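You operate a simulated robot arm through the tools that you are given. There is no shell and no other tool. Be economical: measure what you need, move in short steps, check, and stop when the job is done.

You run a simulated two-armed robot. Do the job below in one go: nothing can be reset, and whatever is moved stays where it is left.

TASK
On the top of the sample table, fold the blue cloth in half.

It is judged by the outcome, as a careful person would: the job done as asked, and still so three seconds after it is handed in. It fails if anything else is knocked over, pushed out of place, dropped, spilled or broken. Flat cloth is picked up by pressing the open fingertips on it (5 to 10 N) and closing them slowly along it; thin cloth reads only 2 to 8 mm in the jaws.

THE ROBOT
Two 7-joint arms with two-finger parallel grippers on one trunk, on a base that drives. Base frame: it is fixed to the floor where the robot stands at the start and does not move with it; the origin is under the middle of the robot, x ahead of it, y to its left, z up. Readings come in m, rad, newtons and seconds.
The left shoulder is at the start at [0.07, 0.163, 1.12], the right one opposite. Places, roughly: top of the sample table [0.6, -0.1, 0.8]. Payload 3.43 kg a hand.
The tool frame of a hand sits at the grasp point between the pads (the TCP): z along the fingers, y along the line on which they close. The tips reach 0.034 m beyond it. The gripper opens to 0.128 m. The fingers are 0.024 m wide and 0.012 m thick; the gripper's body (0.048 by 0.13 m) begins 0.096 m behind the TCP.
Orientation is that of the tool frame in the base frame, as [roll, pitch, yaw] about the fixed x, y, z axes, in that order (R = Rz(yaw) Ry(pitch) Rx(roll)). With the fingers straight down and closing along the base's y, the tool's x points along the base's -x, its y along +y and its z along -z.

THE INTERFACE
- The arms move only by the tool jog_arm. It takes "left_motion", "right_motion" or both (then of equal length, played together; a hand with none holds still); each is a list of rows, each a list of 7 numbers: the shift along the tool's x, y, z in m, then the turn, a rotation vector about the tool's x, y, z in rad, then the gripper command, from -1 (shut) to 1 (fully open), values between in proportion. In form: [[x, y, z, wx, wy, wz, grip], ...]. A call has 1 to 8 rows; each row shifts and turns the commanded pose from where the row before left it, along the tool's axes as they then stand. A row lasts 0.2 s, in which the tool goes at most 0.05 m and 0.15 rad; a call with a longer step from one row to the next is refused whole, and so is a gripper value outside its range. A pose out of reach is approached as far as the arm can. The call stops where the force on the tool passes 40 N (or 10 N more than at its start, if that is more) or the arm is blocked; 0.2 s more then pass. Each finger travels about 0.153 m/s and halts on what it meets, pressing with about 41 N; the grip force reading is that of the motor and also rises with nothing between the fingers. The clock runs only during rows and for 0.2 s after the last one: add rows that do not move to give the fingers time. The reply holds the time, the measured pose of the TCP, the force on the tool along the base axes, the opening and the grip force, in the units named above and with some noise, and new pictures: "pictures" is both (left out), scene, wrist or none (wrist: the cameras of the hands that moved).
- Cameras (640 x 400 px; columns grow to the right, rows downward): "scene" is now at [0.1297, -0.0224, 1.3475]; the picture's right is [-0.27, -0.96, 0.00], its down [-0.62, 0.17, -0.76] and it looks along [0.73, -0.20, -0.65] (base axes); focal length 223 px, centre (320, 200). "left" rides on the left gripper at [-0.036, 0, -0.098] in its tool frame; the picture's right is [0.00, -1.00, 0.00], its down [0.97, 0.00, -0.24] and it looks along [0.24, 0.00, 0.97] (tool axes); focal length 218 px, centre (320, 200). "right" rides on the right gripper at [-0.036, 0, -0.098] in its tool frame; the picture's right is [0.00, -1.00, 0.00], its down [0.97, 0.00, -0.24] and it looks along [0.24, 0.00, 0.97] (tool axes); focal length 218 px, centre (320, 200). There is no depth. A picture from a camera that has moved, and an enlarged one, comes with that camera's place and axes in the base frame and with its lens. The place of the scene camera against the robot may be out by one fixed shift of up to 0.012 m in any direction.
- slide_trunk(by): slides the trunk up (or, below 0, down) by that many m; the arms and the scene camera ride with it, the base frame stays. It gives what a move gives, with no picture.
- roll_base(legs): drives the robot by 1 to 6 legs, each [ahead, left, turn to the left] in m, m and rad, along the robot's own axes; the way and the turn of a leg run together, so that a leg with both is an arc; at most 1.5 m and 3.142 rad a leg. The arms and the cameras ride along, it lands a little off, and it stops where it bumps. It gives what a move gives, and a new picture of the scene camera.
- aim_head(pan, tilt): turns the head with the scene camera to pan (to the left, within 1.501 rad either way) and tilt (down, from -0.506 to 1.204), counted from straight ahead of the robot. It gives what a move gives, and a new picture of the scene camera.
- enlarge(camera, box): a new picture of the part [left, top, right, bottom] of that camera's present view, enlarged. It takes no simulated time.
- job_done(): hands the job in; it is judged then, once.

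Go step by step. Nothing tells you exact positions but the pictures and the camera data: compare them with the known pose of the tool, close in by small moves and look again before you grip or let go. The budget is 120 turns and 170 pictures, counting those below and the enlarged ones. Unless the task says otherwise, let go and move clear before handing in, and close with one line.

The tools are called as a command line: name --argument value ..., lists and objects as JSON in quotes. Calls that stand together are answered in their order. jog_arm: Moves the arms, as the interface text tells. Its arguments: {"type":"object","properties":{"left_motion":{"type":"array","items":{"type":"array","items":{"type":"number"}}},"right_motion":{"type":"array","items":{"type":"array","items":{"type":"number"}}},"pictures":{"type":"string","enum":["both","scene","wrist","none"]}},"required":[]} The other tools are called the same way: slide_trunk (by) slides the trunk up or down; roll_base (legs) drives the base; aim_head (pan, tilt) turns the head that bears the scene camera; enlarge (camera, box) takes an enlarged picture of a part of a camera's view; job_done () hands the job in.

At the start:

```text
t: 0.0
left_position: [0.6501, 0.3127, 1.0186]
left_tcp_rot: [3.141, 0.001, -3.138]
left_ft_force: [-0.5, -0.1, -0.7]
left_grip_width: 0.1282
left_finger_force: 0.1
right_position: [0.6411, -0.3326, 0.9906]
right_tcp_rot: [3.141, 0.001, -3.141]
right_ft_force: [0.3, -0.3, 0.6]
right_grip_width: 0.1281
right_finger_force: 0.0
trunk travel left (down, up): [-0.6, 0.34]
robot x, y, heading: [-0.0065, -0.0023, 0.001]
head pan, tilt: [-0.269, 0.705]
```

scene: 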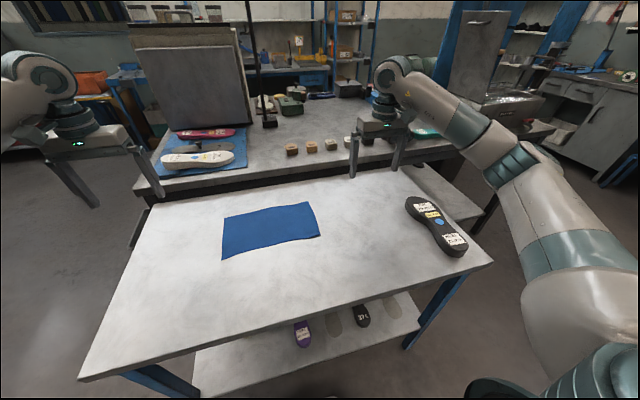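
right: 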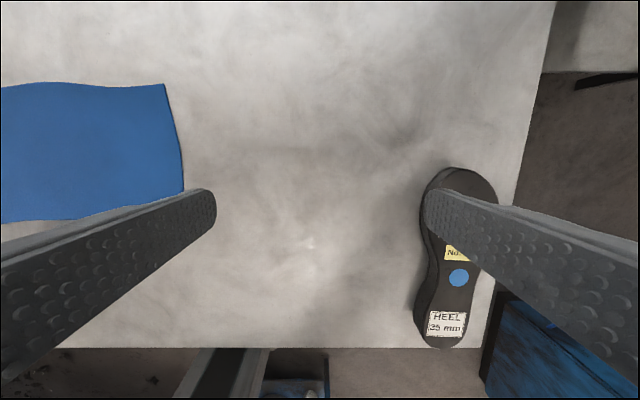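
left: 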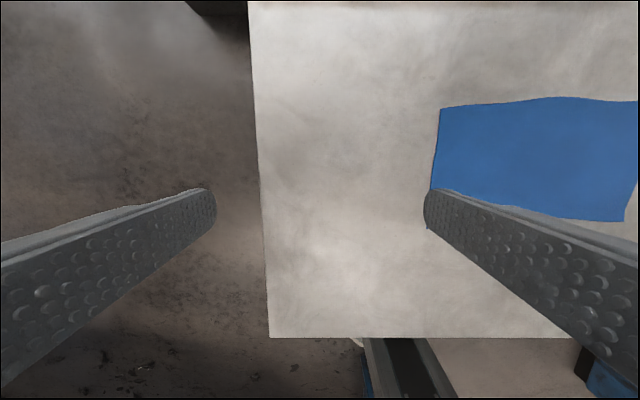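

The blue cloth lies flat, about x 0.573–0.743 and y −0.15–0.15, with the table at z≈0.80. I plan to grip both near corners, one in each hand, and fold them over to the far edge. First I'll hover above them.

jog_arm --left_motion '[[0.0126, -0.0386, 0.0236, 0, 0, 0, -0.45], [0.0126, -0.0386, 0.0236, 0, 0, 0, -0.45], [0.0126, -0.0386, 0.0236, 0, 0, 0, -0.45], [0.0126, -0.0386, 0.0236, 0, 0, 0, -0.45], [0.0126, -0.0386, 0.0236, 0, 0, 0, -0.45], [0, 0, 0, 0, 0, 0, -0.45]]' --right_motion '[[0.0108, 0.0425, 0.018, 0, 0, 0, -0.45], [0.0108, 0.0425, 0.018, 0, 0, 0, -0.45], [0.0108, 0.0425, 0.018, 0, 0, 0, -0.45], [0.0108, 0.0425, 0.018, 0, 0, 0, -0.45], [0.0108, 0.0425, 0.018, 0, 0, 0, -0.45], [0, 0, 0, 0, 0, 0, -0.45]]'

```text
t: 1.4
left_position: [0.5872, 0.1193, 0.8991]
left_tcp_rot: [-3.141, 0.0, -3.139]
left_ft_force: [0.4, 0.2, -0.2]
left_grip_width: 0.0353
left_finger_force: 0.0
right_position: [0.5896, -0.1209, 0.9004]
right_tcp_rot: [3.141, 0.001, 3.14]
right_ft_force: [-0.1, -0.6, -0.4]
right_grip_width: 0.0352
right_finger_force: 0.1
trunk travel left (down, up): [-0.6, 0.34]
robot x, y, heading: [-0.0006, 0.0014, -0.004]
head pan, tilt: [-0.269, 0.705]
camera scene: at [0.1292, -0.0226, 1.3475], right [-0.27, -0.96, 0.0], down [-0.62, 0.17, -0.76], along [0.73, -0.2, -0.65], focal length 223 px, centre (320, 200)
camera right: at [0.6244, -0.1215, 0.9978], right [0.0, -1.0, 0.0], down [-0.97, 0.0, 0.24], along [-0.24, 0.0, -0.97], focal length 218 px, centre (320, 200)
camera left: at [0.623, 0.1201, 0.9992], right [0.0, -1.0, 0.0], down [-0.97, 0.0, 0.24], along [-0.24, 0.0, -0.97], focal length 218 px, centre (320, 200)
```

scene: 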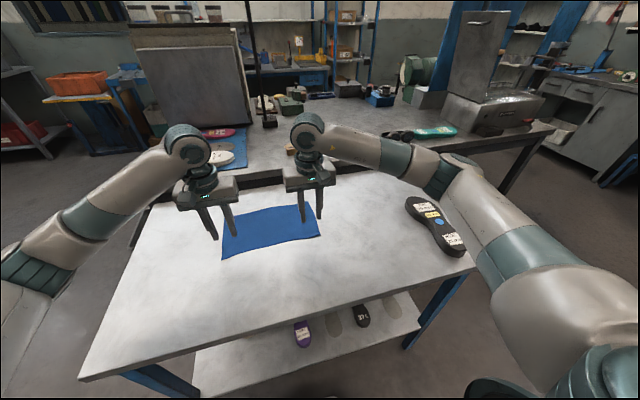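
right: 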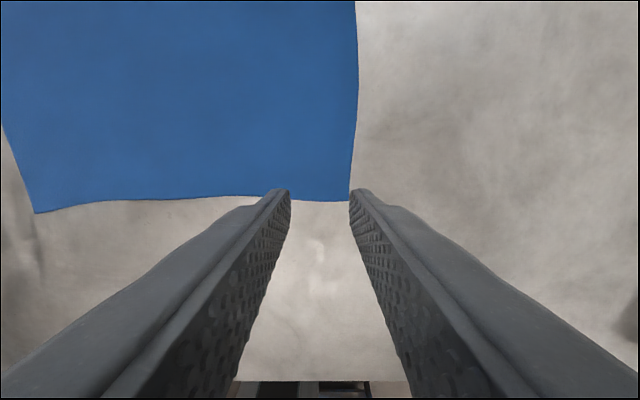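
left: 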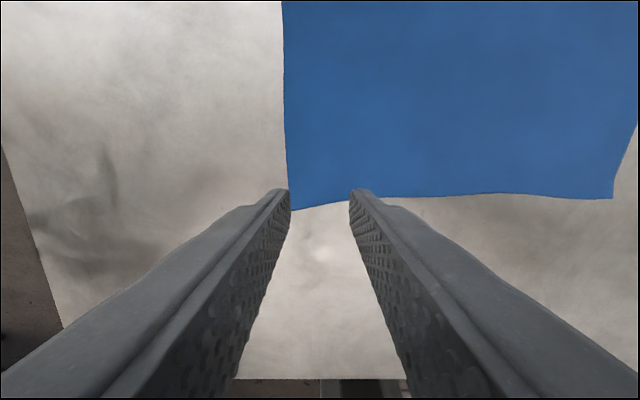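

Both wrist views put the table at z≈0.80, the near-left corner at (0.562, 0.150) and the near-right corner at (0.574, −0.150). I'll shift each hand 6–7 mm inwards and lower it to just above the cloth.

jog_arm --left_motion '[[0.001, -0.007, 0.02, 0, 0, 0, -0.45], [0, 0, 0.02, 0, 0, 0, -0.45], [0, 0, 0.018, 0, 0, 0, -0.45], [0, 0, 0, 0, 0, 0, -0.45]]' --right_motion '[[0.002, 0.007, 0.02, 0, 0, 0, -0.45], [0, 0, 0.02, 0, 0, 0, -0.45], [0, 0, 0.019, 0, 0, 0, -0.45], [0, 0, 0, 0, 0, 0, -0.45]]' --pictures "wrist"

```text
t: 2.4
left_position: [0.5867, 0.1129, 0.8423]
left_tcp_rot: [-3.141, 0.002, -3.14]
left_ft_force: [-0.4, -0.2, -0.2]
left_grip_width: 0.0352
left_finger_force: 0.0
right_position: [0.5831, -0.1118, 0.8419]
right_tcp_rot: [3.14, 0.001, -3.141]
right_ft_force: [0.4, 0.3, 0.4]
right_grip_width: 0.0353
right_finger_force: 0.0
trunk travel left (down, up): [-0.6, 0.34]
robot x, y, heading: [-0.0016, 0.0045, 0.0]
head pan, tilt: [-0.269, 0.705]
camera right: at [0.6199, -0.1129, 0.9395], right [0.0, -1.0, 0.0], down [-0.97, 0.0, 0.24], along [-0.24, 0.0, -0.97], focal length 218 px, centre (320, 200)
camera left: at [0.6237, 0.1133, 0.9413], right [0.0, -1.0, 0.0], down [-0.97, 0.0, 0.24], along [-0.24, 0.0, -0.97], focal length 218 px, centre (320, 200)
```

right: 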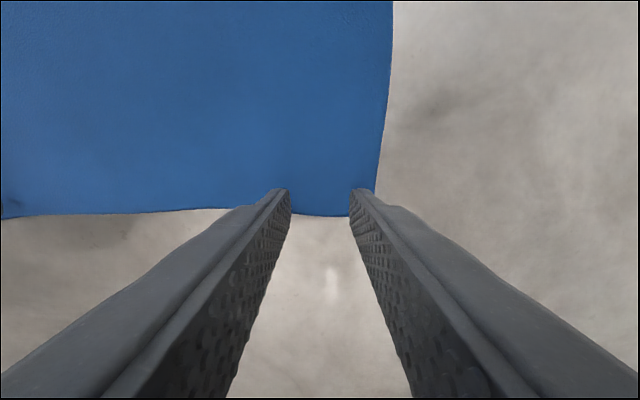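
left: 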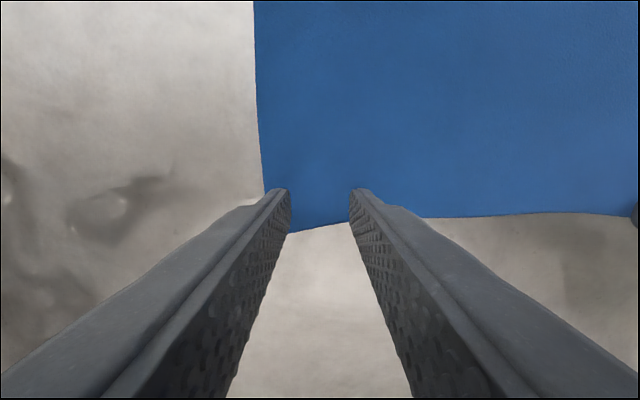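

The fingertips are above the cloth with the edges where I want them. Next I'll lower gently until they press on it.

jog_arm --left_motion '[[0, 0, 0.004, 0, 0, 0, -0.45], [0, 0, 0.003, 0, 0, 0, -0.45], [0, 0, 0.002, 0, 0, 0, -0.45], [0, 0, 0, 0, 0, 0, -0.45]]' --right_motion '[[-0.004, 0, 0.004, 0, 0, 0, -0.45], [0, 0, 0.003, 0, 0, 0, -0.45], [0, 0, 0.002, 0, 0, 0, -0.45], [0, 0, 0, 0, 0, 0, -0.45]]' --pictures "none"

```text
t: 3.4
left_position: [0.5866, 0.1136, 0.8351]
left_tcp_rot: [-3.141, 0.001, -3.139]
left_ft_force: [1.1, -1.0, 5.8]
left_grip_width: 0.0351
left_finger_force: 0.0
right_position: [0.5873, -0.1129, 0.8347]
right_tcp_rot: [3.14, 0.007, -3.141]
right_ft_force: [3.6, -2.4, 21.4]
right_grip_width: 0.0356
right_finger_force: 0.1
trunk travel left (down, up): [-0.6, 0.34]
robot x, y, heading: [0.0015, -0.0016, 0.003]
head pan, tilt: [-0.269, 0.705]
```

Both hands are touching: the left reads about 6 N, and the right about 21 N, which is too much. I'll ease the right up before closing.

jog_arm --left_motion '[[0, 0, 0.0002, 0, 0, 0, -0.45], [0, 0, 0, 0, 0, 0, -0.45]]' --right_motion '[[0, 0, -0.001, 0, 0, 0, -0.45], [0, 0, 0, 0, 0, 0, -0.45]]' --pictures "none"

```text
t: 4.0
left_position: [0.5856, 0.1137, 0.8351]
left_tcp_rot: [3.141, 0.002, -3.14]
left_ft_force: [1.4, -0.9, 10.1]
left_grip_width: 0.035
left_finger_force: 0.0
right_position: [0.5876, -0.1128, 0.8352]
right_tcp_rot: [3.141, 0.004, -3.141]
right_ft_force: [4.6, -0.6, 23.1]
right_grip_width: 0.0352
right_finger_force: 0.1
trunk travel left (down, up): [-0.6, 0.34]
robot x, y, heading: [-0.0007, -0.0029, 0.006]
head pan, tilt: [-0.269, 0.705]
```

jog_arm --left_motion '[[0, 0, -0.0002, 0, 0, 0, -0.45], [0, 0, 0, 0, 0, 0, -0.45]]' --right_motion '[[0, 0, -0.0012, 0, 0, 0, -0.45], [0, 0, 0, 0, 0, 0, -0.45]]' --pictures "none"

```text
t: 4.6
left_position: [0.5854, 0.113, 0.8358]
left_tcp_rot: [-3.14, 0.001, -3.141]
left_ft_force: [1.8, 0.1, 12.9]
left_grip_width: 0.0352
left_finger_force: 0.0
right_position: [0.5864, -0.1131, 0.8355]
right_tcp_rot: [-3.141, 0.002, -3.14]
right_ft_force: [2.3, 0.9, 15.2]
right_grip_width: 0.0353
right_finger_force: 0.0
trunk travel left (down, up): [-0.6, 0.34]
robot x, y, heading: [0.0035, -0.0019, -0.003]
head pan, tilt: [-0.269, 0.705]
```

The forces lag behind the commands, now about 13 N on the left and 15 N on the right. I'll raise both slightly.

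jog_arm --left_motion '[[0, 0, -0.0005, 0, 0, 0, -0.45], [0, 0, 0, 0, 0, 0, -0.45], [0, 0, 0, 0, 0, 0, -0.45]]' --right_motion '[[0, 0, -0.0007, 0, 0, 0, -0.45], [0, 0, 0, 0, 0, 0, -0.45], [0, 0, 0, 0, 0, 0, -0.45]]' --pictures "none"

```text
t: 5.4
left_position: [0.5871, 0.1132, 0.8362]
left_tcp_rot: [-3.141, 0.002, -3.14]
left_ft_force: [0.1, 1.0, 14.5]
left_grip_width: 0.035
left_finger_force: 0.1
right_position: [0.5878, -0.1134, 0.836]
right_tcp_rot: [-3.139, 0.0, 3.141]
right_ft_force: [-0.7, 0.3, 2.4]
right_grip_width: 0.0356
right_finger_force: 0.0
trunk travel left (down, up): [-0.6, 0.34]
robot x, y, heading: [0.0006, 0.0007, -0.001]
head pan, tilt: [-0.269, 0.705]
```

jog_arm --left_motion '[[0, 0, -0.0006, 0, 0, 0, -0.45], [0, 0, 0, 0, 0, 0, -0.45], [0, 0, 0, 0, 0, 0, -0.45]]' --right_motion '[[0, 0, 0.0003, 0, 0, 0, -0.45], [0, 0, 0, 0, 0, 0, -0.45], [0, 0, 0, 0, 0, 0, -0.45]]' --pictures "none"

```text
t: 6.2
left_position: [0.5868, 0.1111, 0.8358]
left_tcp_rot: [3.141, 0.0, -3.141]
left_ft_force: [-0.7, 1.4, 9.2]
left_grip_width: 0.0352
left_finger_force: 0.0
right_position: [0.5885, -0.1135, 0.8354]
right_tcp_rot: [-3.141, 0.0, -3.14]
right_ft_force: [-0.7, -0.4, 1.5]
right_grip_width: 0.035
right_finger_force: 0.1
trunk travel left (down, up): [-0.6, 0.34]
robot x, y, heading: [-0.0006, -0.0018, -0.001]
head pan, tilt: [-0.269, 0.705]
```

The left is at 9 N, which is good. The right needs a little more, so I'll press it first and then close both slowly.

jog_arm --left_motion '[[0, 0, 0, 0, 0, 0, -0.5], [0, 0, 0, 0, 0, 0, -0.57], [0, 0, 0, 0, 0, 0, -0.64], [0, 0, 0, 0, 0, 0, -0.71], [0, 0, 0, 0, 0, 0, -0.78], [0, 0, 0, 0, 0, 0, -0.86], [0, 0, 0, 0, 0, 0, -0.94], [0, 0, 0, 0, 0, 0, -1]]' --right_motion '[[0, 0, 0.0008, 0, 0, 0, -0.45], [0, 0, 0, 0, 0, 0, -0.5], [0, 0, 0, 0, 0, 0, -0.58], [0, 0, 0, 0, 0, 0, -0.66], [0, 0, 0, 0, 0, 0, -0.74], [0, 0, 0, 0, 0, 0, -0.83], [0, 0, 0, 0, 0, 0, -0.92], [0, 0, 0, 0, 0, 0, -1]]' --pictures "wrist"

```text
t: 8.0
left_position: [0.5863, 0.1124, 0.8356]
left_tcp_rot: [-3.139, 0.0, -3.142]
left_ft_force: [0.0, -12.5, 2.2]
left_grip_width: 0.002
left_finger_force: 36.4
right_position: [0.5882, -0.1136, 0.8357]
right_tcp_rot: [3.139, 0.002, -3.14]
right_ft_force: [0.4, 13.2, 12.7]
right_grip_width: 0.002
right_finger_force: 36.7
trunk travel left (down, up): [-0.6, 0.34]
robot x, y, heading: [-0.0026, -0.0004, 0.0]
head pan, tilt: [-0.269, 0.705]
camera right: at [0.623, -0.1122, 0.9331], right [0.0, -1.0, 0.0], down [-0.97, 0.0, 0.24], along [-0.24, 0.0, -0.97], focal length 218 px, centre (320, 200)
camera left: at [0.6226, 0.1125, 0.9347], right [0.0, -1.0, 0.0], down [-0.97, 0.0, 0.24], along [-0.24, 0.0, -0.97], focal length 218 px, centre (320, 200)
```

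right: 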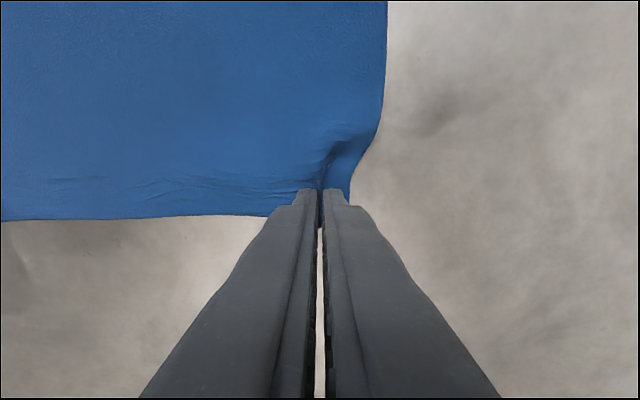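
left: 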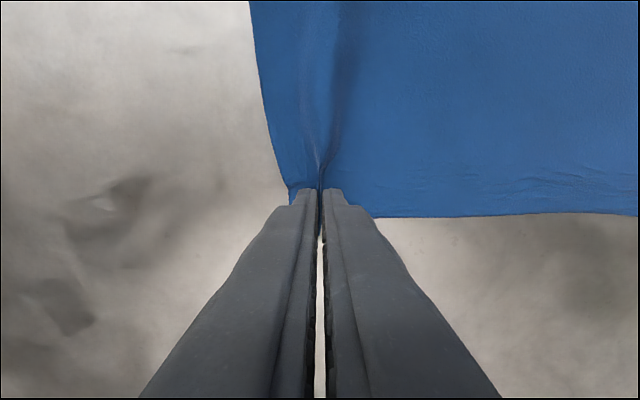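

Both hands now pinch cloth at 2 mm, and the cloth between them is taut. I'll bring the hands a few millimetres together while lifting slightly to check the grip.

jog_arm --left_motion '[[0, -0.004, -0.002, 0, 0, 0, -1], [0, 0, -0.006, 0, 0, 0, -1], [-0.004, 0, -0.012, 0, 0, 0, -1], [-0.006, 0, -0.015, 0, 0, 0, -1], [0, 0, 0, 0, 0, 0, -1]]' --right_motion '[[0, 0.004, -0.002, 0, 0, 0, -1], [0, 0, -0.006, 0, 0, 0, -1], [-0.004, 0, -0.012, 0, 0, 0, -1], [-0.006, 0, -0.015, 0, 0, 0, -1], [0, 0, 0, 0, 0, 0, -1]]'

```text
t: 9.2
left_position: [0.5974, 0.1088, 0.8699]
left_tcp_rot: [-3.141, -0.003, -3.139]
left_ft_force: [0.2, -2.9, 0.2]
left_grip_width: 0.002
left_finger_force: 36.7
right_position: [0.599, -0.1098, 0.8683]
right_tcp_rot: [-3.141, -0.001, 3.141]
right_ft_force: [-0.7, 2.8, -0.8]
right_grip_width: 0.0019
right_finger_force: 36.5
trunk travel left (down, up): [-0.6, 0.34]
robot x, y, heading: [-0.0006, -0.0004, -0.0]
head pan, tilt: [-0.269, 0.705]
camera scene: at [0.1298, -0.0224, 1.3474], right [-0.27, -0.96, 0.0], down [-0.62, 0.17, -0.76], along [0.73, -0.2, -0.65], focal length 223 px, centre (320, 200)
camera right: at [0.634, -0.1097, 0.9668], right [0.0, -1.0, 0.0], down [-0.97, 0.0, 0.24], along [-0.24, 0.0, -0.97], focal length 218 px, centre (320, 200)
camera left: at [0.6331, 0.1088, 0.9686], right [0.0, -1.0, 0.0], down [-0.97, 0.0, 0.24], along [-0.24, 0.0, -0.97], focal length 218 px, centre (320, 200)
```

scene: 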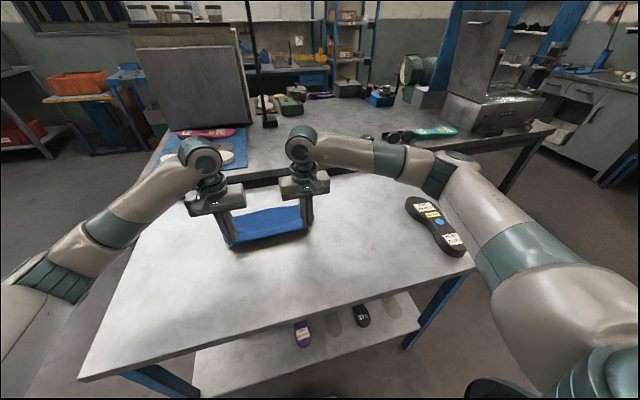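
right: 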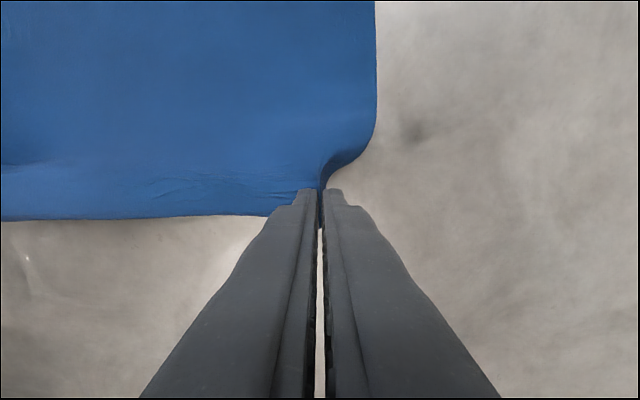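
left: 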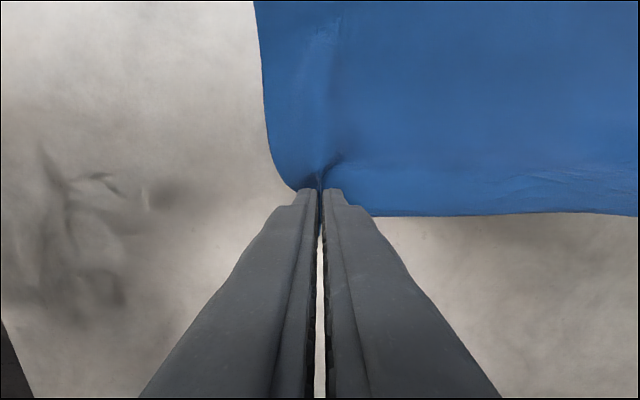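

The edge lifts, but with vertical fingers it can't turn over on the far side. Pulling the far edge towards the robot instead lets the tools tilt as they go. I'll put this edge back, lay it flat and rise clear.

jog_arm --left_motion '[[0.006, 0.001, 0.015, 0, 0, 0, -1], [0.004, 0.001, 0.012, 0, 0, 0, -1], [0, 0.001, 0.006, 0, 0, 0, -1], [0, 0, 0, 0, 0, 0, -0.8], [0, 0, 0, 0, 0, 0, -0.6], [0, 0, 0, 0, 0, 0, -0.45], [0, 0, -0.02, 0, 0, 0, -0.45], [0, 0, -0.05, 0, 0, 0, -0.45]]' --right_motion '[[0.006, -0.001, 0.015, 0, 0, 0, -1], [0.004, -0.001, 0.012, 0, 0, 0, -1], [0, -0.001, 0.005, 0, 0, 0, -1], [0, 0, 0, 0, 0, 0, -0.8], [0, 0, 0, 0, 0, 0, -0.6], [0, 0, 0, 0, 0, 0, -0.45], [0, 0, -0.02, 0, 0, 0, -0.45], [0, 0, -0.05, 0, 0, 0, -0.45]]'

```text
t: 11.0
left_position: [0.5853, 0.1139, 0.9106]
left_tcp_rot: [-3.14, 0.001, -3.141]
left_ft_force: [-0.3, -0.7, 0.6]
left_grip_width: 0.0352
left_finger_force: 0.0
right_position: [0.5858, -0.1154, 0.9071]
right_tcp_rot: [3.14, 0.002, -3.141]
right_ft_force: [-0.3, 1.3, 0.6]
right_grip_width: 0.0352
right_finger_force: 0.1
trunk travel left (down, up): [-0.6, 0.34]
robot x, y, heading: [0.0007, 0.0, 0.002]
head pan, tilt: [-0.269, 0.705]
camera scene: at [0.1276, -0.0225, 1.3475], right [-0.27, -0.96, 0.0], down [-0.62, 0.17, -0.76], along [0.74, -0.2, -0.65], focal length 223 px, centre (320, 200)
camera right: at [0.6212, -0.1155, 1.0061], right [0.0, -1.0, 0.0], down [-0.97, 0.0, 0.24], along [-0.24, 0.0, -0.97], focal length 218 px, centre (320, 200)
camera left: at [0.6219, 0.1139, 1.009], right [0.0, -1.0, 0.0], down [-0.97, 0.0, 0.24], along [-0.24, 0.0, -0.97], focal length 218 px, centre (320, 200)
```

scene: 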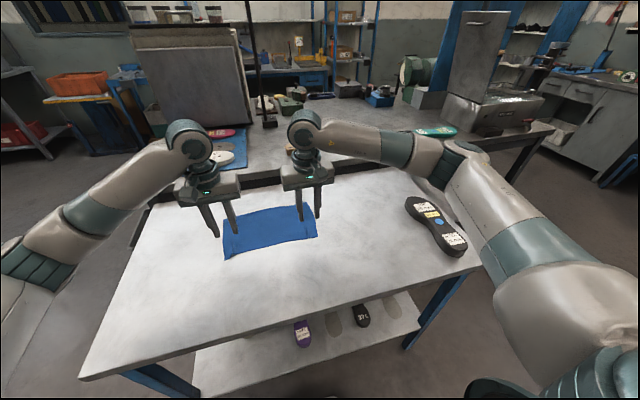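
right: 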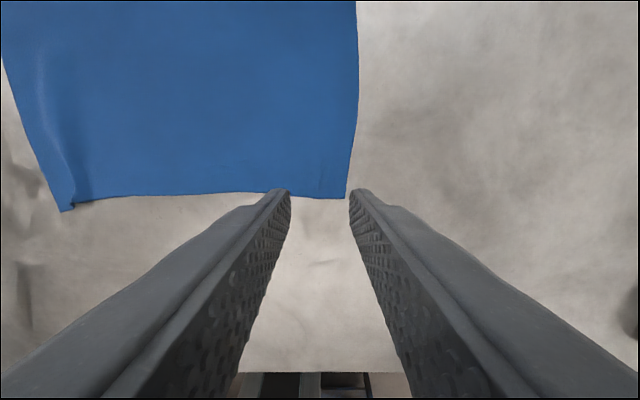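
left: 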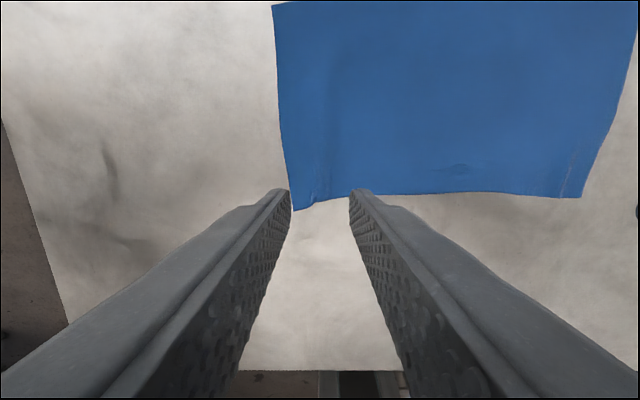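

The cloth is back down and almost flat. Before regripping, I'll test in free air whether the hands can tilt their fingers forward near the planned release place.

jog_arm --left_motion '[[0, 0, 0, 0, -0.145, 0, -0.45], [0, 0, 0, 0, -0.145, 0, -0.45], [0, 0, 0, 0, -0.145, 0, -0.45], [0, 0, 0, 0, -0.145, 0, -0.45], [0, 0, 0, 0, -0.145, 0, -0.45], [0, 0, 0, 0, -0.145, 0, -0.45], [0, 0, 0, 0, -0.145, 0, -0.45], [0, 0, 0, 0, -0.145, 0, -0.45]]' --right_motion '[[0, 0, 0, 0, -0.145, 0, -0.45], [0, 0, 0, 0, -0.145, 0, -0.45], [0, 0, 0, 0, -0.145, 0, -0.45], [0, 0, 0, 0, -0.145, 0, -0.45], [0, 0, 0, 0, -0.145, 0, -0.45], [0, 0, 0, 0, -0.145, 0, -0.45], [0, 0, 0, 0, -0.145, 0, -0.45], [0, 0, 0, 0, -0.145, 0, -0.45]]' --pictures "scene"

```text
t: 12.8
left_position: [0.5974, 0.1107, 0.9336]
left_tcp_rot: [3.123, 1.196, 3.128]
left_ft_force: [-0.4, -0.6, -0.2]
left_grip_width: 0.0354
left_finger_force: 0.0
right_position: [0.5883, -0.111, 0.9186]
right_tcp_rot: [3.075, 1.166, 3.079]
right_ft_force: [0.8, -6.7, -1.5]
right_grip_width: 0.0352
right_finger_force: 0.0
trunk travel left (down, up): [-0.6, 0.34]
robot x, y, heading: [0.0034, 0.0011, -0.009]
head pan, tilt: [-0.269, 0.705]
camera scene: at [0.1302, -0.0273, 1.3536], right [-0.27, -0.96, 0.0], down [-0.62, 0.18, -0.76], along [0.73, -0.2, -0.65], focal length 223 px, centre (320, 200)
```

scene: 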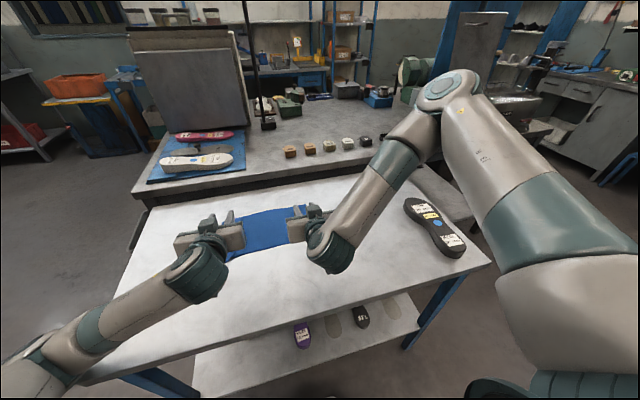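

The tilt worked, but the elbows hang low and the small side force and camera shift suggest a light contact. I'll return upright, then raise the trunk so the arms have clearance.

jog_arm --left_motion '[[0, 0, 0, 0, 0.145, 0, -0.45], [0, 0, 0, 0, 0.145, 0, -0.45], [0, 0, 0, 0, 0.145, 0, -0.45], [0, 0, 0, 0, 0.145, 0, -0.45], [0, 0, 0, 0, 0.145, 0, -0.45], [0, 0, 0, 0, 0.145, 0, -0.45], [0, 0, 0, 0, 0.145, 0, -0.45], [0, 0, 0, 0, 0.145, 0, -0.45]]' --right_motion '[[0, 0, 0, 0, 0.145, 0, -0.45], [0, 0, 0, 0, 0.145, 0, -0.45], [0, 0, 0, 0, 0.145, 0, -0.45], [0, 0, 0, 0, 0.145, 0, -0.45], [0, 0, 0, 0, 0.145, 0, -0.45], [0, 0, 0, 0, 0.145, 0, -0.45], [0, 0, 0, 0, 0.145, 0, -0.45], [0, 0, 0, 0, 0.145, 0, -0.45]]' --pictures "scene"

slide_trunk --by 0.2

```text
t: 14.6
left_position: [0.5886, 0.1107, 0.9065]
left_tcp_rot: [-3.141, -0.003, 3.142]
left_ft_force: [0.0, -0.5, 0.0]
left_grip_width: 0.0351
left_finger_force: 0.0
right_position: [0.5887, -0.1125, 0.9064]
right_tcp_rot: [3.14, -0.003, -3.141]
right_ft_force: [0.6, -0.2, 0.4]
right_grip_width: 0.0355
right_finger_force: 0.1
trunk travel left (down, up): [-0.6, 0.34]
robot x, y, heading: [0.0002, 0.0023, -0.002]
head pan, tilt: [-0.269, 0.705]
camera scene: at [0.131, -0.0231, 1.3473], right [-0.27, -0.96, 0.0], down [-0.63, 0.17, -0.76], along [0.73, -0.2, -0.65], focal length 223 px, centre (320, 200)
```

scene: 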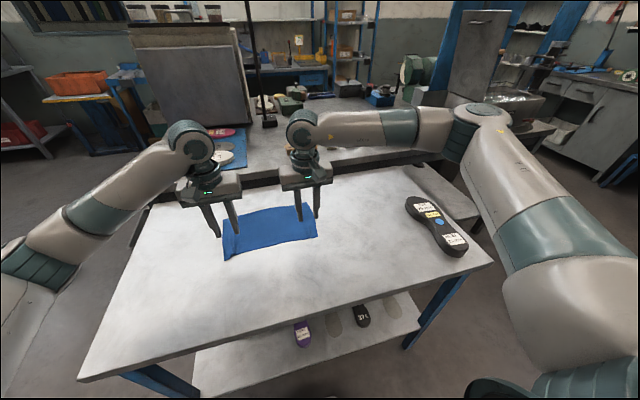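

```text
t: 16.8
left_position: [0.5868, 0.1111, 1.1077]
left_tcp_rot: [3.141, -0.001, -3.141]
left_ft_force: [-0.2, -0.1, -0.2]
left_grip_width: 0.0352
left_finger_force: 0.1
right_position: [0.588, -0.1116, 1.1063]
right_tcp_rot: [-3.141, 0.001, 3.141]
right_ft_force: [-0.8, -0.1, 0.4]
right_grip_width: 0.0352
right_finger_force: 0.1
trunk travel left (down, up): [-0.8, 0.14]
robot x, y, heading: [0.0005, -0.0007, 0.001]
head pan, tilt: [-0.269, 0.705]
```

Trunk up 0.2 m. I'll lower the hands and retry the tilt test.

jog_arm --left_motion '[[0, 0, 0.045, 0, 0, 0, -0.45], [0, 0, 0.045, 0, 0, 0, -0.45], [0, 0, 0.045, 0, 0, 0, -0.45], [0, 0, 0.045, 0, 0, 0, -0.45], [0, 0, 0, 0, 0, 0, -0.45]]' --right_motion '[[0, 0, 0.045, 0, 0, 0, -0.45], [0, 0, 0.045, 0, 0, 0, -0.45], [0, 0, 0.045, 0, 0, 0, -0.45], [0, 0, 0.045, 0, 0, 0, -0.45], [0, 0, 0, 0, 0, 0, -0.45]]' --pictures "none"

jog_arm --left_motion '[[0, 0, 0, 0, -0.145, 0, -0.45], [0, 0, 0, 0, -0.145, 0, -0.45], [0, 0, 0, 0, -0.145, 0, -0.45], [0, 0, 0, 0, -0.145, 0, -0.45], [0, 0, 0, 0, -0.145, 0, -0.45], [0, 0, 0, 0, -0.145, 0, -0.45], [0, 0, 0, 0, -0.145, 0, -0.45], [0, 0, 0, 0, -0.145, 0, -0.45]]' --right_motion '[[0, 0, 0, 0, -0.145, 0, -0.45], [0, 0, 0, 0, -0.145, 0, -0.45], [0, 0, 0, 0, -0.145, 0, -0.45], [0, 0, 0, 0, -0.145, 0, -0.45], [0, 0, 0, 0, -0.145, 0, -0.45], [0, 0, 0, 0, -0.145, 0, -0.45], [0, 0, 0, 0, -0.145, 0, -0.45], [0, 0, 0, 0, -0.145, 0, -0.45]]' --pictures "scene"

```text
t: 18.0
left_position: [0.589, 0.1138, 0.926]
left_tcp_rot: [-3.141, 0.001, -3.14]
left_ft_force: [-0.3, -0.1, 0.8]
left_grip_width: 0.0354
left_finger_force: 0.1
right_position: [0.5845, -0.1143, 0.9261]
right_tcp_rot: [-3.141, -0.001, 3.141]
right_ft_force: [-1.3, -0.2, -0.2]
right_grip_width: 0.0349
right_finger_force: 0.2
trunk travel left (down, up): [-0.8, 0.14]
robot x, y, heading: [-0.0014, -0.0002, -0.001]
head pan, tilt: [-0.269, 0.705]
```

```text
t: 19.8
left_position: [0.587, 0.1087, 0.9289]
left_tcp_rot: [3.135, 1.165, 3.137]
left_ft_force: [-0.6, 0.5, 0.7]
left_grip_width: 0.0352
left_finger_force: 0.0
right_position: [0.5869, -0.0632, 0.9634]
right_tcp_rot: [-3.123, 1.155, 3.136]
right_ft_force: [0.2, 0.1, 0.5]
right_grip_width: 0.0351
right_finger_force: 0.1
right hand out of reach, approached as far as the arm can: row 7, 8
trunk travel left (down, up): [-0.8, 0.14]
robot x, y, heading: [-0.0002, 0.0022, -0.004]
head pan, tilt: [-0.269, 0.705]
camera scene: at [0.1282, -0.0255, 1.5477], right [-0.27, -0.96, 0.0], down [-0.62, 0.17, -0.76], along [0.73, -0.2, -0.65], focal length 223 px, centre (320, 200)
```

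scene: 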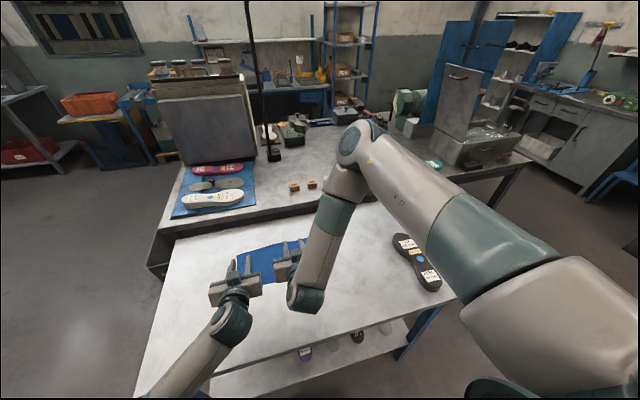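

With the trunk this high the right arm runs out of reach at full tilt. I'll untilt and rise, then drop the trunk halfway and back the base up a little for room.

jog_arm --left_motion '[[0, 0, 0, 0, 0.145, 0, -0.45], [0, 0, 0, 0, 0.145, 0, -0.45], [0, 0, 0, 0, 0.145, 0, -0.45], [0, 0, 0, 0, 0.145, 0, -0.45], [0, 0, 0, 0, 0.145, 0, -0.45], [0, 0, 0, 0, 0.145, 0, -0.45], [0, 0, 0, 0, 0.145, 0, -0.45], [0, 0, 0, 0, 0.145, 0, -0.45]]' --right_motion '[[0, 0, 0, 0, 0.145, 0, -0.45], [0, 0, 0, 0, 0.145, 0, -0.45], [0, 0, 0, 0, 0.145, 0, -0.45], [0, 0, 0, 0, 0.145, 0, -0.45], [0, 0, 0, 0, 0.145, 0, -0.45], [0, 0, 0, 0, 0.145, 0, -0.45], [0, 0, 0, 0, 0.145, 0, -0.45], [0, 0, 0, 0, 0.145, 0, -0.45]]' --pictures "none"

jog_arm --left_motion '[[0, 0, -0.04, 0, 0, 0, -0.45], [0, 0, -0.04, 0, 0, 0, -0.45], [0, 0, 0, 0, 0, 0, -0.45]]' --right_motion '[[0, 0, -0.04, 0, 0, 0, -0.45], [0, 0, -0.04, 0, 0, 0, -0.45], [0, 0, 0, 0, 0, 0, -0.45]]' --pictures "none"

```text
t: 21.6
left_position: [0.5873, 0.1106, 0.9268]
left_tcp_rot: [3.14, -0.004, -3.14]
left_ft_force: [-0.8, -0.9, -0.4]
left_grip_width: 0.0353
left_finger_force: 0.0
right_position: [0.5893, -0.0588, 0.9606]
right_tcp_rot: [3.14, -0.005, -3.14]
right_ft_force: [0.0, 0.1, 0.5]
right_grip_width: 0.0355
right_finger_force: 0.1
trunk travel left (down, up): [-0.8, 0.14]
robot x, y, heading: [-0.0009, -0.0014, -0.003]
head pan, tilt: [-0.269, 0.705]
```

```text
t: 22.4
left_position: [0.5901, 0.1131, 1.0057]
left_tcp_rot: [-3.141, -0.002, -3.14]
left_ft_force: [0.4, -0.3, -0.1]
left_grip_width: 0.0351
left_finger_force: 0.1
right_position: [0.5874, -0.0581, 1.0402]
right_tcp_rot: [3.141, 0.001, -3.14]
right_ft_force: [0.8, 0.1, -0.1]
right_grip_width: 0.035
right_finger_force: 0.1
trunk travel left (down, up): [-0.8, 0.14]
robot x, y, heading: [-0.0046, -0.0012, -0.002]
head pan, tilt: [-0.269, 0.705]
```

slide_trunk --by -0.1

roll_base --legs '[[-0.06, 0, 0]]'

```text
t: 23.7
left_position: [0.5896, 0.112, 0.9071]
left_tcp_rot: [-3.14, -0.002, -3.14]
left_ft_force: [-0.3, 0.4, 0.5]
left_grip_width: 0.0353
left_finger_force: 0.0
right_position: [0.5865, -0.0586, 0.9416]
right_tcp_rot: [3.141, -0.001, -3.14]
right_ft_force: [-0.5, -0.8, 0.2]
right_grip_width: 0.0352
right_finger_force: 0.1
trunk travel left (down, up): [-0.7, 0.24]
robot x, y, heading: [0.0008, -0.0025, -0.002]
head pan, tilt: [-0.269, 0.705]
```

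```text
t: 24.7
left_position: [0.5309, 0.1109, 0.906]
left_tcp_rot: [3.141, -0.003, 3.141]
left_ft_force: [0.1, -0.5, -0.2]
left_grip_width: 0.035
left_finger_force: 0.1
right_position: [0.5272, -0.0588, 0.9398]
right_tcp_rot: [3.141, 0.0, 3.14]
right_ft_force: [0.1, -0.4, -0.4]
right_grip_width: 0.0352
right_finger_force: 0.0
trunk travel left (down, up): [-0.7, 0.24]
robot x, y, heading: [-0.06, 0.0008, -0.001]
head pan, tilt: [-0.269, 0.705]
camera scene: at [0.0711, -0.0225, 1.4473], right [-0.27, -0.96, 0.0], down [-0.62, 0.17, -0.76], along [0.73, -0.2, -0.65], focal length 223 px, centre (320, 200)
```

scene: 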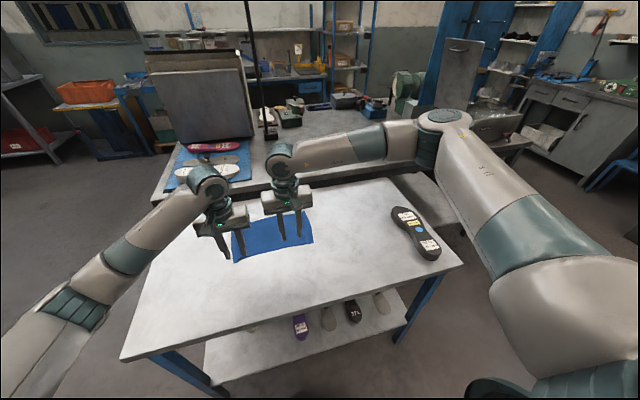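

I'll try the tilt again from this stance at the planned release place.

jog_arm --left_motion '[[-0.022, 0, 0, 0, 0, 0, -0.45], [-0.022, 0, 0, 0, 0, 0, -0.45], [0, 0, 0, 0, -0.145, 0, -0.45], [0, 0, 0, 0, -0.145, 0, -0.45], [0, 0, 0, 0, -0.145, 0, -0.45], [0, 0, 0, 0, -0.145, 0, -0.45], [0, 0, 0, 0, -0.145, 0, -0.45], [0, 0, 0, 0, -0.145, 0, -0.45]]' --right_motion '[[-0.024, -0.027, 0.017, 0, 0, 0, -0.45], [-0.024, -0.027, 0.017, 0, 0, 0, -0.45], [0, 0, 0, 0, -0.145, 0, -0.45], [0, 0, 0, 0, -0.145, 0, -0.45], [0, 0, 0, 0, -0.145, 0, -0.45], [0, 0, 0, 0, -0.145, 0, -0.45], [0, 0, 0, 0, -0.145, 0, -0.45], [0, 0, 0, 0, -0.145, 0, -0.45]]' --pictures "none"

jog_arm --left_motion '[[0, 0, 0, 0, -0.145, 0, -0.45], [0, 0, 0, 0, -0.145, 0, -0.45], [0, 0, 0, 0, -0.145, 0, -0.45], [0, 0, 0, 0, 0, 0, -0.45]]' --right_motion '[[0, 0, 0, 0, -0.145, 0, -0.45], [0, 0, 0, 0, -0.145, 0, -0.45], [0, 0, 0, 0, -0.145, 0, -0.45], [0, 0, 0, 0, 0, 0, -0.45]]' --pictures "scene"

```text
t: 26.5
left_position: [0.5739, 0.1112, 0.9074]
left_tcp_rot: [3.141, 0.874, -3.142]
left_ft_force: [0.5, -0.4, 0.7]
left_grip_width: 0.0353
left_finger_force: 0.1
right_position: [0.5758, -0.1127, 0.9077]
right_tcp_rot: [3.142, 0.871, 3.14]
right_ft_force: [-0.2, -0.1, 1.3]
right_grip_width: 0.0351
right_finger_force: 0.1
trunk travel left (down, up): [-0.7, 0.24]
robot x, y, heading: [-0.0585, -0.0042, -0.001]
head pan, tilt: [-0.269, 0.705]
```

```text
t: 27.5
left_position: [0.5735, 0.1119, 0.9065]
left_tcp_rot: [-3.14, 1.306, 3.142]
left_ft_force: [0.8, -0.2, 0.2]
left_grip_width: 0.0352
left_finger_force: 0.1
right_position: [0.5717, -0.0595, 0.9399]
right_tcp_rot: [-3.118, 1.296, -3.141]
right_ft_force: [0.1, 0.0, -0.8]
right_grip_width: 0.0352
right_finger_force: 0.1
right hand out of reach, approached as far as the arm can: row 2, 3
trunk travel left (down, up): [-0.7, 0.24]
robot x, y, heading: [-0.0581, 0.0007, -0.002]
head pan, tilt: [-0.269, 0.705]
camera scene: at [0.0707, -0.0215, 1.4475], right [-0.27, -0.96, 0.0], down [-0.62, 0.17, -0.76], along [0.73, -0.2, -0.65], focal length 223 px, centre (320, 200)
```

scene: 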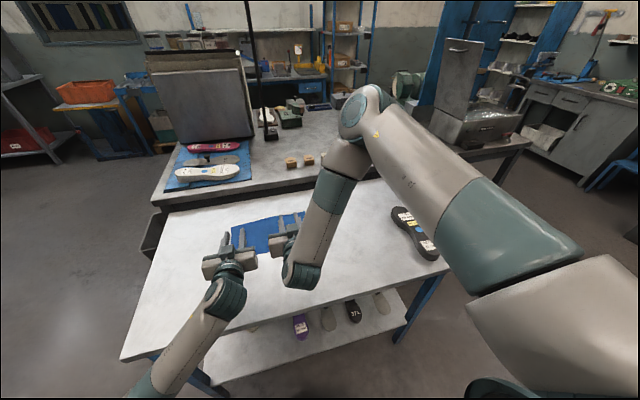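

Tilt is fine up to about 1.0 rad, which is enough. I'll untilt and go to the far corners.

jog_arm --left_motion '[[0, 0, 0, 0, 0.145, 0, -0.45], [0, 0, 0, 0, 0.145, 0, -0.45], [0, 0, 0, 0, 0.145, 0, -0.45], [0, 0, 0, 0, 0.145, 0, -0.45], [0, 0, 0, 0, 0.145, 0, -0.45], [0, 0, 0, 0, 0.145, 0, -0.45], [0, 0, 0, 0, 0.145, 0, -0.45], [0, 0, 0, 0, 0.145, 0, -0.45]]' --right_motion '[[0, 0, 0, 0, 0.145, 0, -0.45], [0, 0, 0, 0, 0.145, 0, -0.45], [0, 0, 0, 0, 0.145, 0, -0.45], [0, 0, 0, 0, 0.145, 0, -0.45], [0, 0, 0, 0, 0.145, 0, -0.45], [0, 0, 0, 0, 0.145, 0, -0.45], [0, 0, 0, 0, 0.145, 0, -0.45], [0, 0, 0, 0, 0.145, 0, -0.45]]' --pictures "none"

jog_arm --left_motion '[[0, 0, 0, 0, 0.145, 0, -0.45], [-0.034, 0, 0, 0, 0, 0, -0.45], [-0.034, 0, 0, 0, 0, 0, -0.45], [-0.034, 0, 0, 0, 0, 0, -0.45], [-0.034, 0, 0, 0, 0, 0, -0.45], [-0.034, 0, 0, 0, 0, 0, -0.45], [0, 0, 0, 0, 0, 0, -0.45]]' --right_motion '[[0, 0, 0, 0, 0.145, 0, -0.45], [-0.034, -0.011, 0.007, 0, 0, 0, -0.45], [-0.034, -0.011, 0.007, 0, 0, 0, -0.45], [-0.034, -0.011, 0.007, 0, 0, 0, -0.45], [-0.034, -0.011, 0.007, 0, 0, 0, -0.45], [-0.034, -0.011, 0.005, 0, 0, 0, -0.45], [0, 0, 0, 0, 0, 0, -0.45]]'

```text
t: 29.3
left_position: [0.5738, 0.1103, 0.9069]
left_tcp_rot: [3.141, 0.142, -3.139]
left_ft_force: [-0.7, -1.0, -0.6]
left_grip_width: 0.0354
left_finger_force: 0.0
right_position: [0.572, -0.0613, 0.9366]
right_tcp_rot: [3.14, 0.142, 3.14]
right_ft_force: [0.0, 0.4, -0.2]
right_grip_width: 0.0351
right_finger_force: 0.0
trunk travel left (down, up): [-0.7, 0.24]
robot x, y, heading: [-0.0639, 0.0016, -0.0]
head pan, tilt: [-0.269, 0.705]
```

```text
t: 30.9
left_position: [0.7444, 0.1098, 0.908]
left_tcp_rot: [3.14, -0.002, 3.14]
left_ft_force: [-0.8, 0.8, -0.2]
left_grip_width: 0.0352
left_finger_force: 0.1
right_position: [0.7402, -0.117, 0.9071]
right_tcp_rot: [3.142, 0.001, -3.141]
right_ft_force: [-1.0, -0.1, 0.0]
right_grip_width: 0.0353
right_finger_force: 0.0
trunk travel left (down, up): [-0.7, 0.24]
robot x, y, heading: [-0.0545, 0.0019, -0.002]
head pan, tilt: [-0.269, 0.705]
camera scene: at [0.07, -0.0222, 1.4475], right [-0.27, -0.96, 0.0], down [-0.62, 0.17, -0.76], along [0.73, -0.2, -0.65], focal length 223 px, centre (320, 200)
camera right: at [0.7759, -0.118, 1.0051], right [0.0, -1.0, 0.0], down [-0.97, 0.0, 0.24], along [-0.24, 0.0, -0.97], focal length 218 px, centre (320, 200)
camera left: at [0.7812, 0.1108, 1.0067], right [0.0, -1.0, 0.0], down [-0.97, 0.0, 0.24], along [-0.24, 0.0, -0.97], focal length 218 px, centre (320, 200)
```

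scene: 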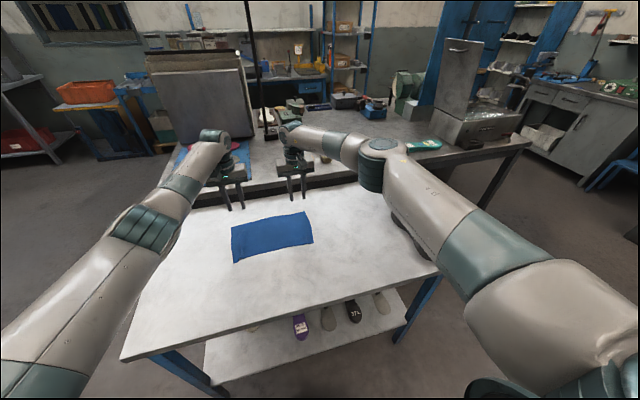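
right: 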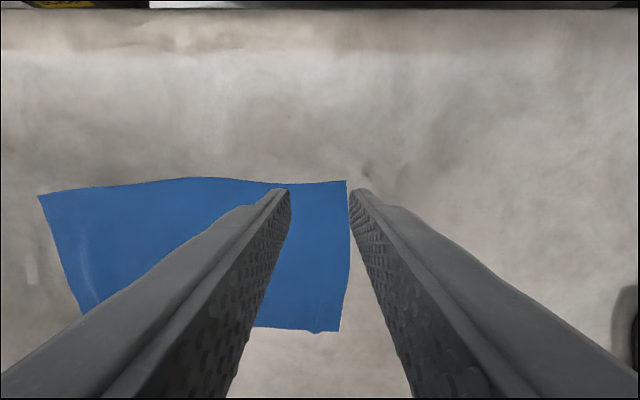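
left: 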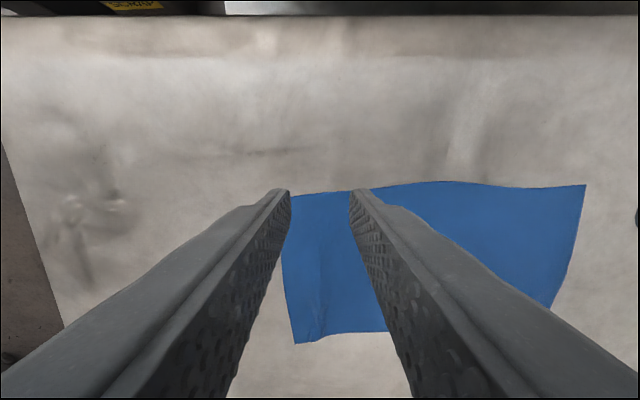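

The far corners are at about (0.735, 0.150) on the left and (0.744, −0.143) on the right. I'll adjust so the fingers overlap the edge by about 15 mm, then lower to just above the cloth.

jog_arm --left_motion '[[0.009, 0.004, 0.025, 0, 0, 0, -0.45], [0, 0, 0.025, 0, 0, 0, -0.45], [0, 0, 0.018, 0, 0, 0, -0.45], [0, 0, 0, 0, 0, 0, -0.45]]' --right_motion '[[0.002, 0.008, 0.025, 0, 0, 0, -0.45], [0, 0, 0.025, 0, 0, 0, -0.45], [0, 0, 0.017, 0, 0, 0, -0.45], [0, 0, 0, 0, 0, 0, -0.45]]' --pictures "wrist"

```text
t: 31.9
left_position: [0.7345, 0.1141, 0.8384]
left_tcp_rot: [3.141, 0.001, 3.141]
left_ft_force: [-0.6, 0.5, 1.1]
left_grip_width: 0.0353
left_finger_force: 0.1
right_position: [0.7383, -0.1084, 0.8388]
right_tcp_rot: [3.141, -0.001, 3.14]
right_ft_force: [0.0, -0.3, 0.5]
right_grip_width: 0.0351
right_finger_force: 0.0
trunk travel left (down, up): [-0.7, 0.24]
robot x, y, heading: [-0.0617, 0.0023, -0.004]
head pan, tilt: [-0.269, 0.705]
camera right: at [0.774, -0.1078, 0.9364], right [0.0, -1.0, 0.0], down [-0.97, 0.0, 0.24], along [-0.24, 0.0, -0.97], focal length 218 px, centre (320, 200)
camera left: at [0.7718, 0.1153, 0.9377], right [0.0, -1.0, 0.0], down [-0.97, 0.0, 0.24], along [-0.24, 0.0, -0.97], focal length 218 px, centre (320, 200)
```

right: 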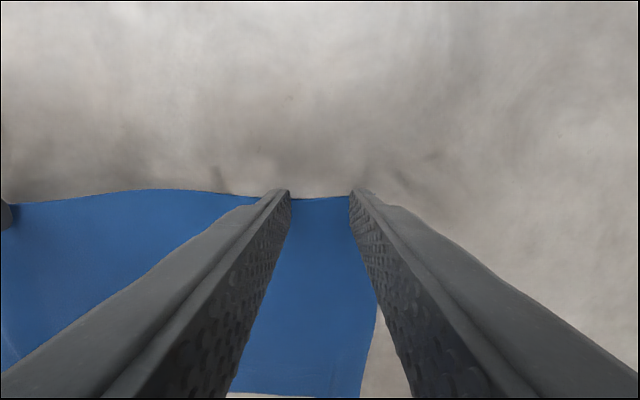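
left: 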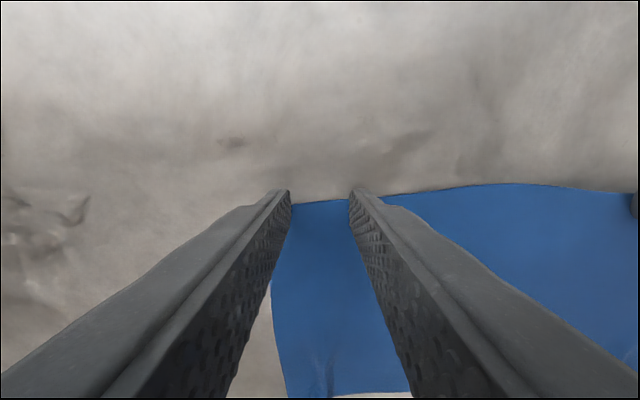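

Position is good. I'll press gently now.

jog_arm --left_motion '[[0, 0, 0.0015, 0, 0, 0, -0.45], [0, 0, 0.001, 0, 0, 0, -0.45], [0, 0, 0, 0, 0, 0, -0.45], [0, 0, 0, 0, 0, 0, -0.45]]' --right_motion '[[0, 0, 0.0015, 0, 0, 0, -0.45], [0, 0, 0.001, 0, 0, 0, -0.45], [0, 0, 0, 0, 0, 0, -0.45], [0, 0, 0, 0, 0, 0, -0.45]]' --pictures "none"

```text
t: 32.9
left_position: [0.7351, 0.1153, 0.8366]
left_tcp_rot: [3.14, 0.0, -3.141]
left_ft_force: [0.7, -0.1, -0.3]
left_grip_width: 0.0352
left_finger_force: 0.0
right_position: [0.7373, -0.1077, 0.8356]
right_tcp_rot: [3.14, -0.001, 3.139]
right_ft_force: [0.5, 0.6, -0.1]
right_grip_width: 0.0353
right_finger_force: 0.0
trunk travel left (down, up): [-0.7, 0.24]
robot x, y, heading: [-0.0567, 0.0039, -0.002]
head pan, tilt: [-0.269, 0.705]
```

jog_arm --left_motion '[[0, 0, 0.001, 0, 0, 0, -0.45], [0, 0, 0.0005, 0, 0, 0, -0.45], [0, 0, 0, 0, 0, 0, -0.45], [0, 0, 0, 0, 0, 0, -0.45]]' --right_motion '[[0, 0, 0.001, 0, 0, 0, -0.45], [0, 0, 0.0005, 0, 0, 0, -0.45], [0, 0, 0, 0, 0, 0, -0.45], [0, 0, 0, 0, 0, 0, -0.45]]' --pictures "none"

```text
t: 33.9
left_position: [0.7351, 0.115, 0.8371]
left_tcp_rot: [-3.141, 0.0, -3.14]
left_ft_force: [0.7, 0.7, 5.4]
left_grip_width: 0.0352
left_finger_force: 0.1
right_position: [0.738, -0.1079, 0.8358]
right_tcp_rot: [-3.141, 0.0, 3.141]
right_ft_force: [1.0, 0.0, 1.4]
right_grip_width: 0.0352
right_finger_force: 0.1
trunk travel left (down, up): [-0.7, 0.24]
robot x, y, heading: [-0.0627, -0.0002, 0.001]
head pan, tilt: [-0.269, 0.705]
```

jog_arm --left_motion '[[0, 0, 0.0002, 0, 0, 0, -0.45], [0, 0, 0, 0, 0, 0, -0.52], [0, -0.0005, 0, 0, 0, 0, -0.6], [0, -0.0005, 0, 0, 0, 0, -0.68], [0, -0.0005, 0, 0, 0, 0, -0.76], [0, -0.0005, 0, 0, 0, 0, -0.84], [0, -0.0005, 0, 0, 0, 0, -0.92], [0, -0.0005, 0, 0, 0, 0, -1]]' --right_motion '[[0, 0, 0.0007, 0, 0, 0, -0.45], [0, 0, 0, 0, 0, 0, -0.52], [0, 0.0005, 0, 0, 0, 0, -0.6], [0, 0.0005, 0, 0, 0, 0, -0.68], [0, 0.0005, 0, 0, 0, 0, -0.76], [0, 0.0005, 0, 0, 0, 0, -0.84], [0, 0.0005, 0, 0, 0, 0, -0.92], [0, 0.0005, 0, 0, 0, 0, -1]]' --pictures "wrist"

```text
t: 35.7
left_position: [0.7352, 0.1111, 0.8357]
left_tcp_rot: [-3.141, 0.002, -3.141]
left_ft_force: [1.0, -2.6, 9.5]
left_grip_width: 0.0018
left_finger_force: 36.7
right_position: [0.738, -0.1051, 0.8368]
right_tcp_rot: [-3.141, -0.001, 3.139]
right_ft_force: [-0.2, 2.9, 0.8]
right_grip_width: 0.0019
right_finger_force: 36.8
trunk travel left (down, up): [-0.7, 0.24]
robot x, y, heading: [-0.06, 0.0013, 0.0]
head pan, tilt: [-0.269, 0.705]
camera right: at [0.7734, -0.1051, 0.9337], right [0.0, -1.0, 0.0], down [-0.97, 0.0, 0.24], along [-0.24, 0.0, -0.97], focal length 218 px, centre (320, 200)
camera left: at [0.7709, 0.1123, 0.9343], right [0.0, -1.0, 0.0], down [-0.97, 0.0, 0.24], along [-0.24, 0.0, -0.97], focal length 218 px, centre (320, 200)
```

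right: 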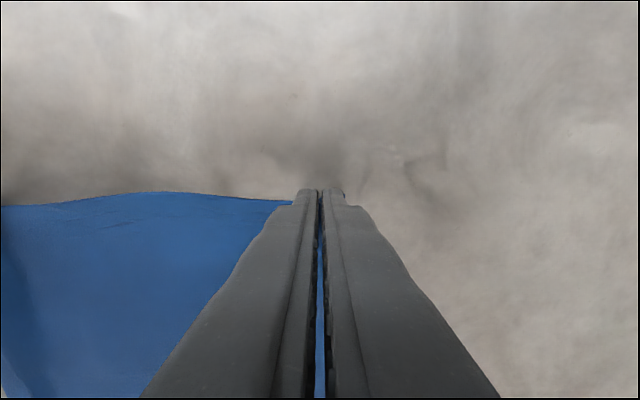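
left: 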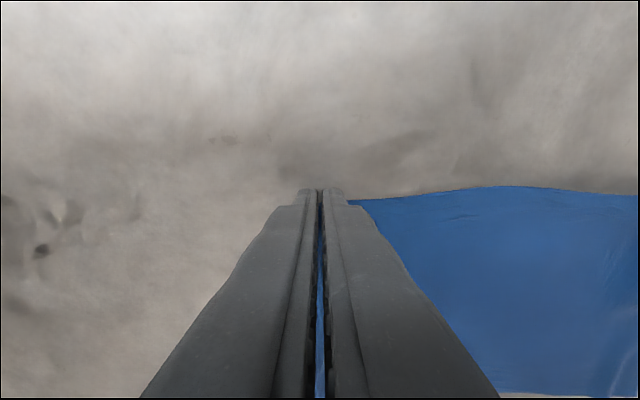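

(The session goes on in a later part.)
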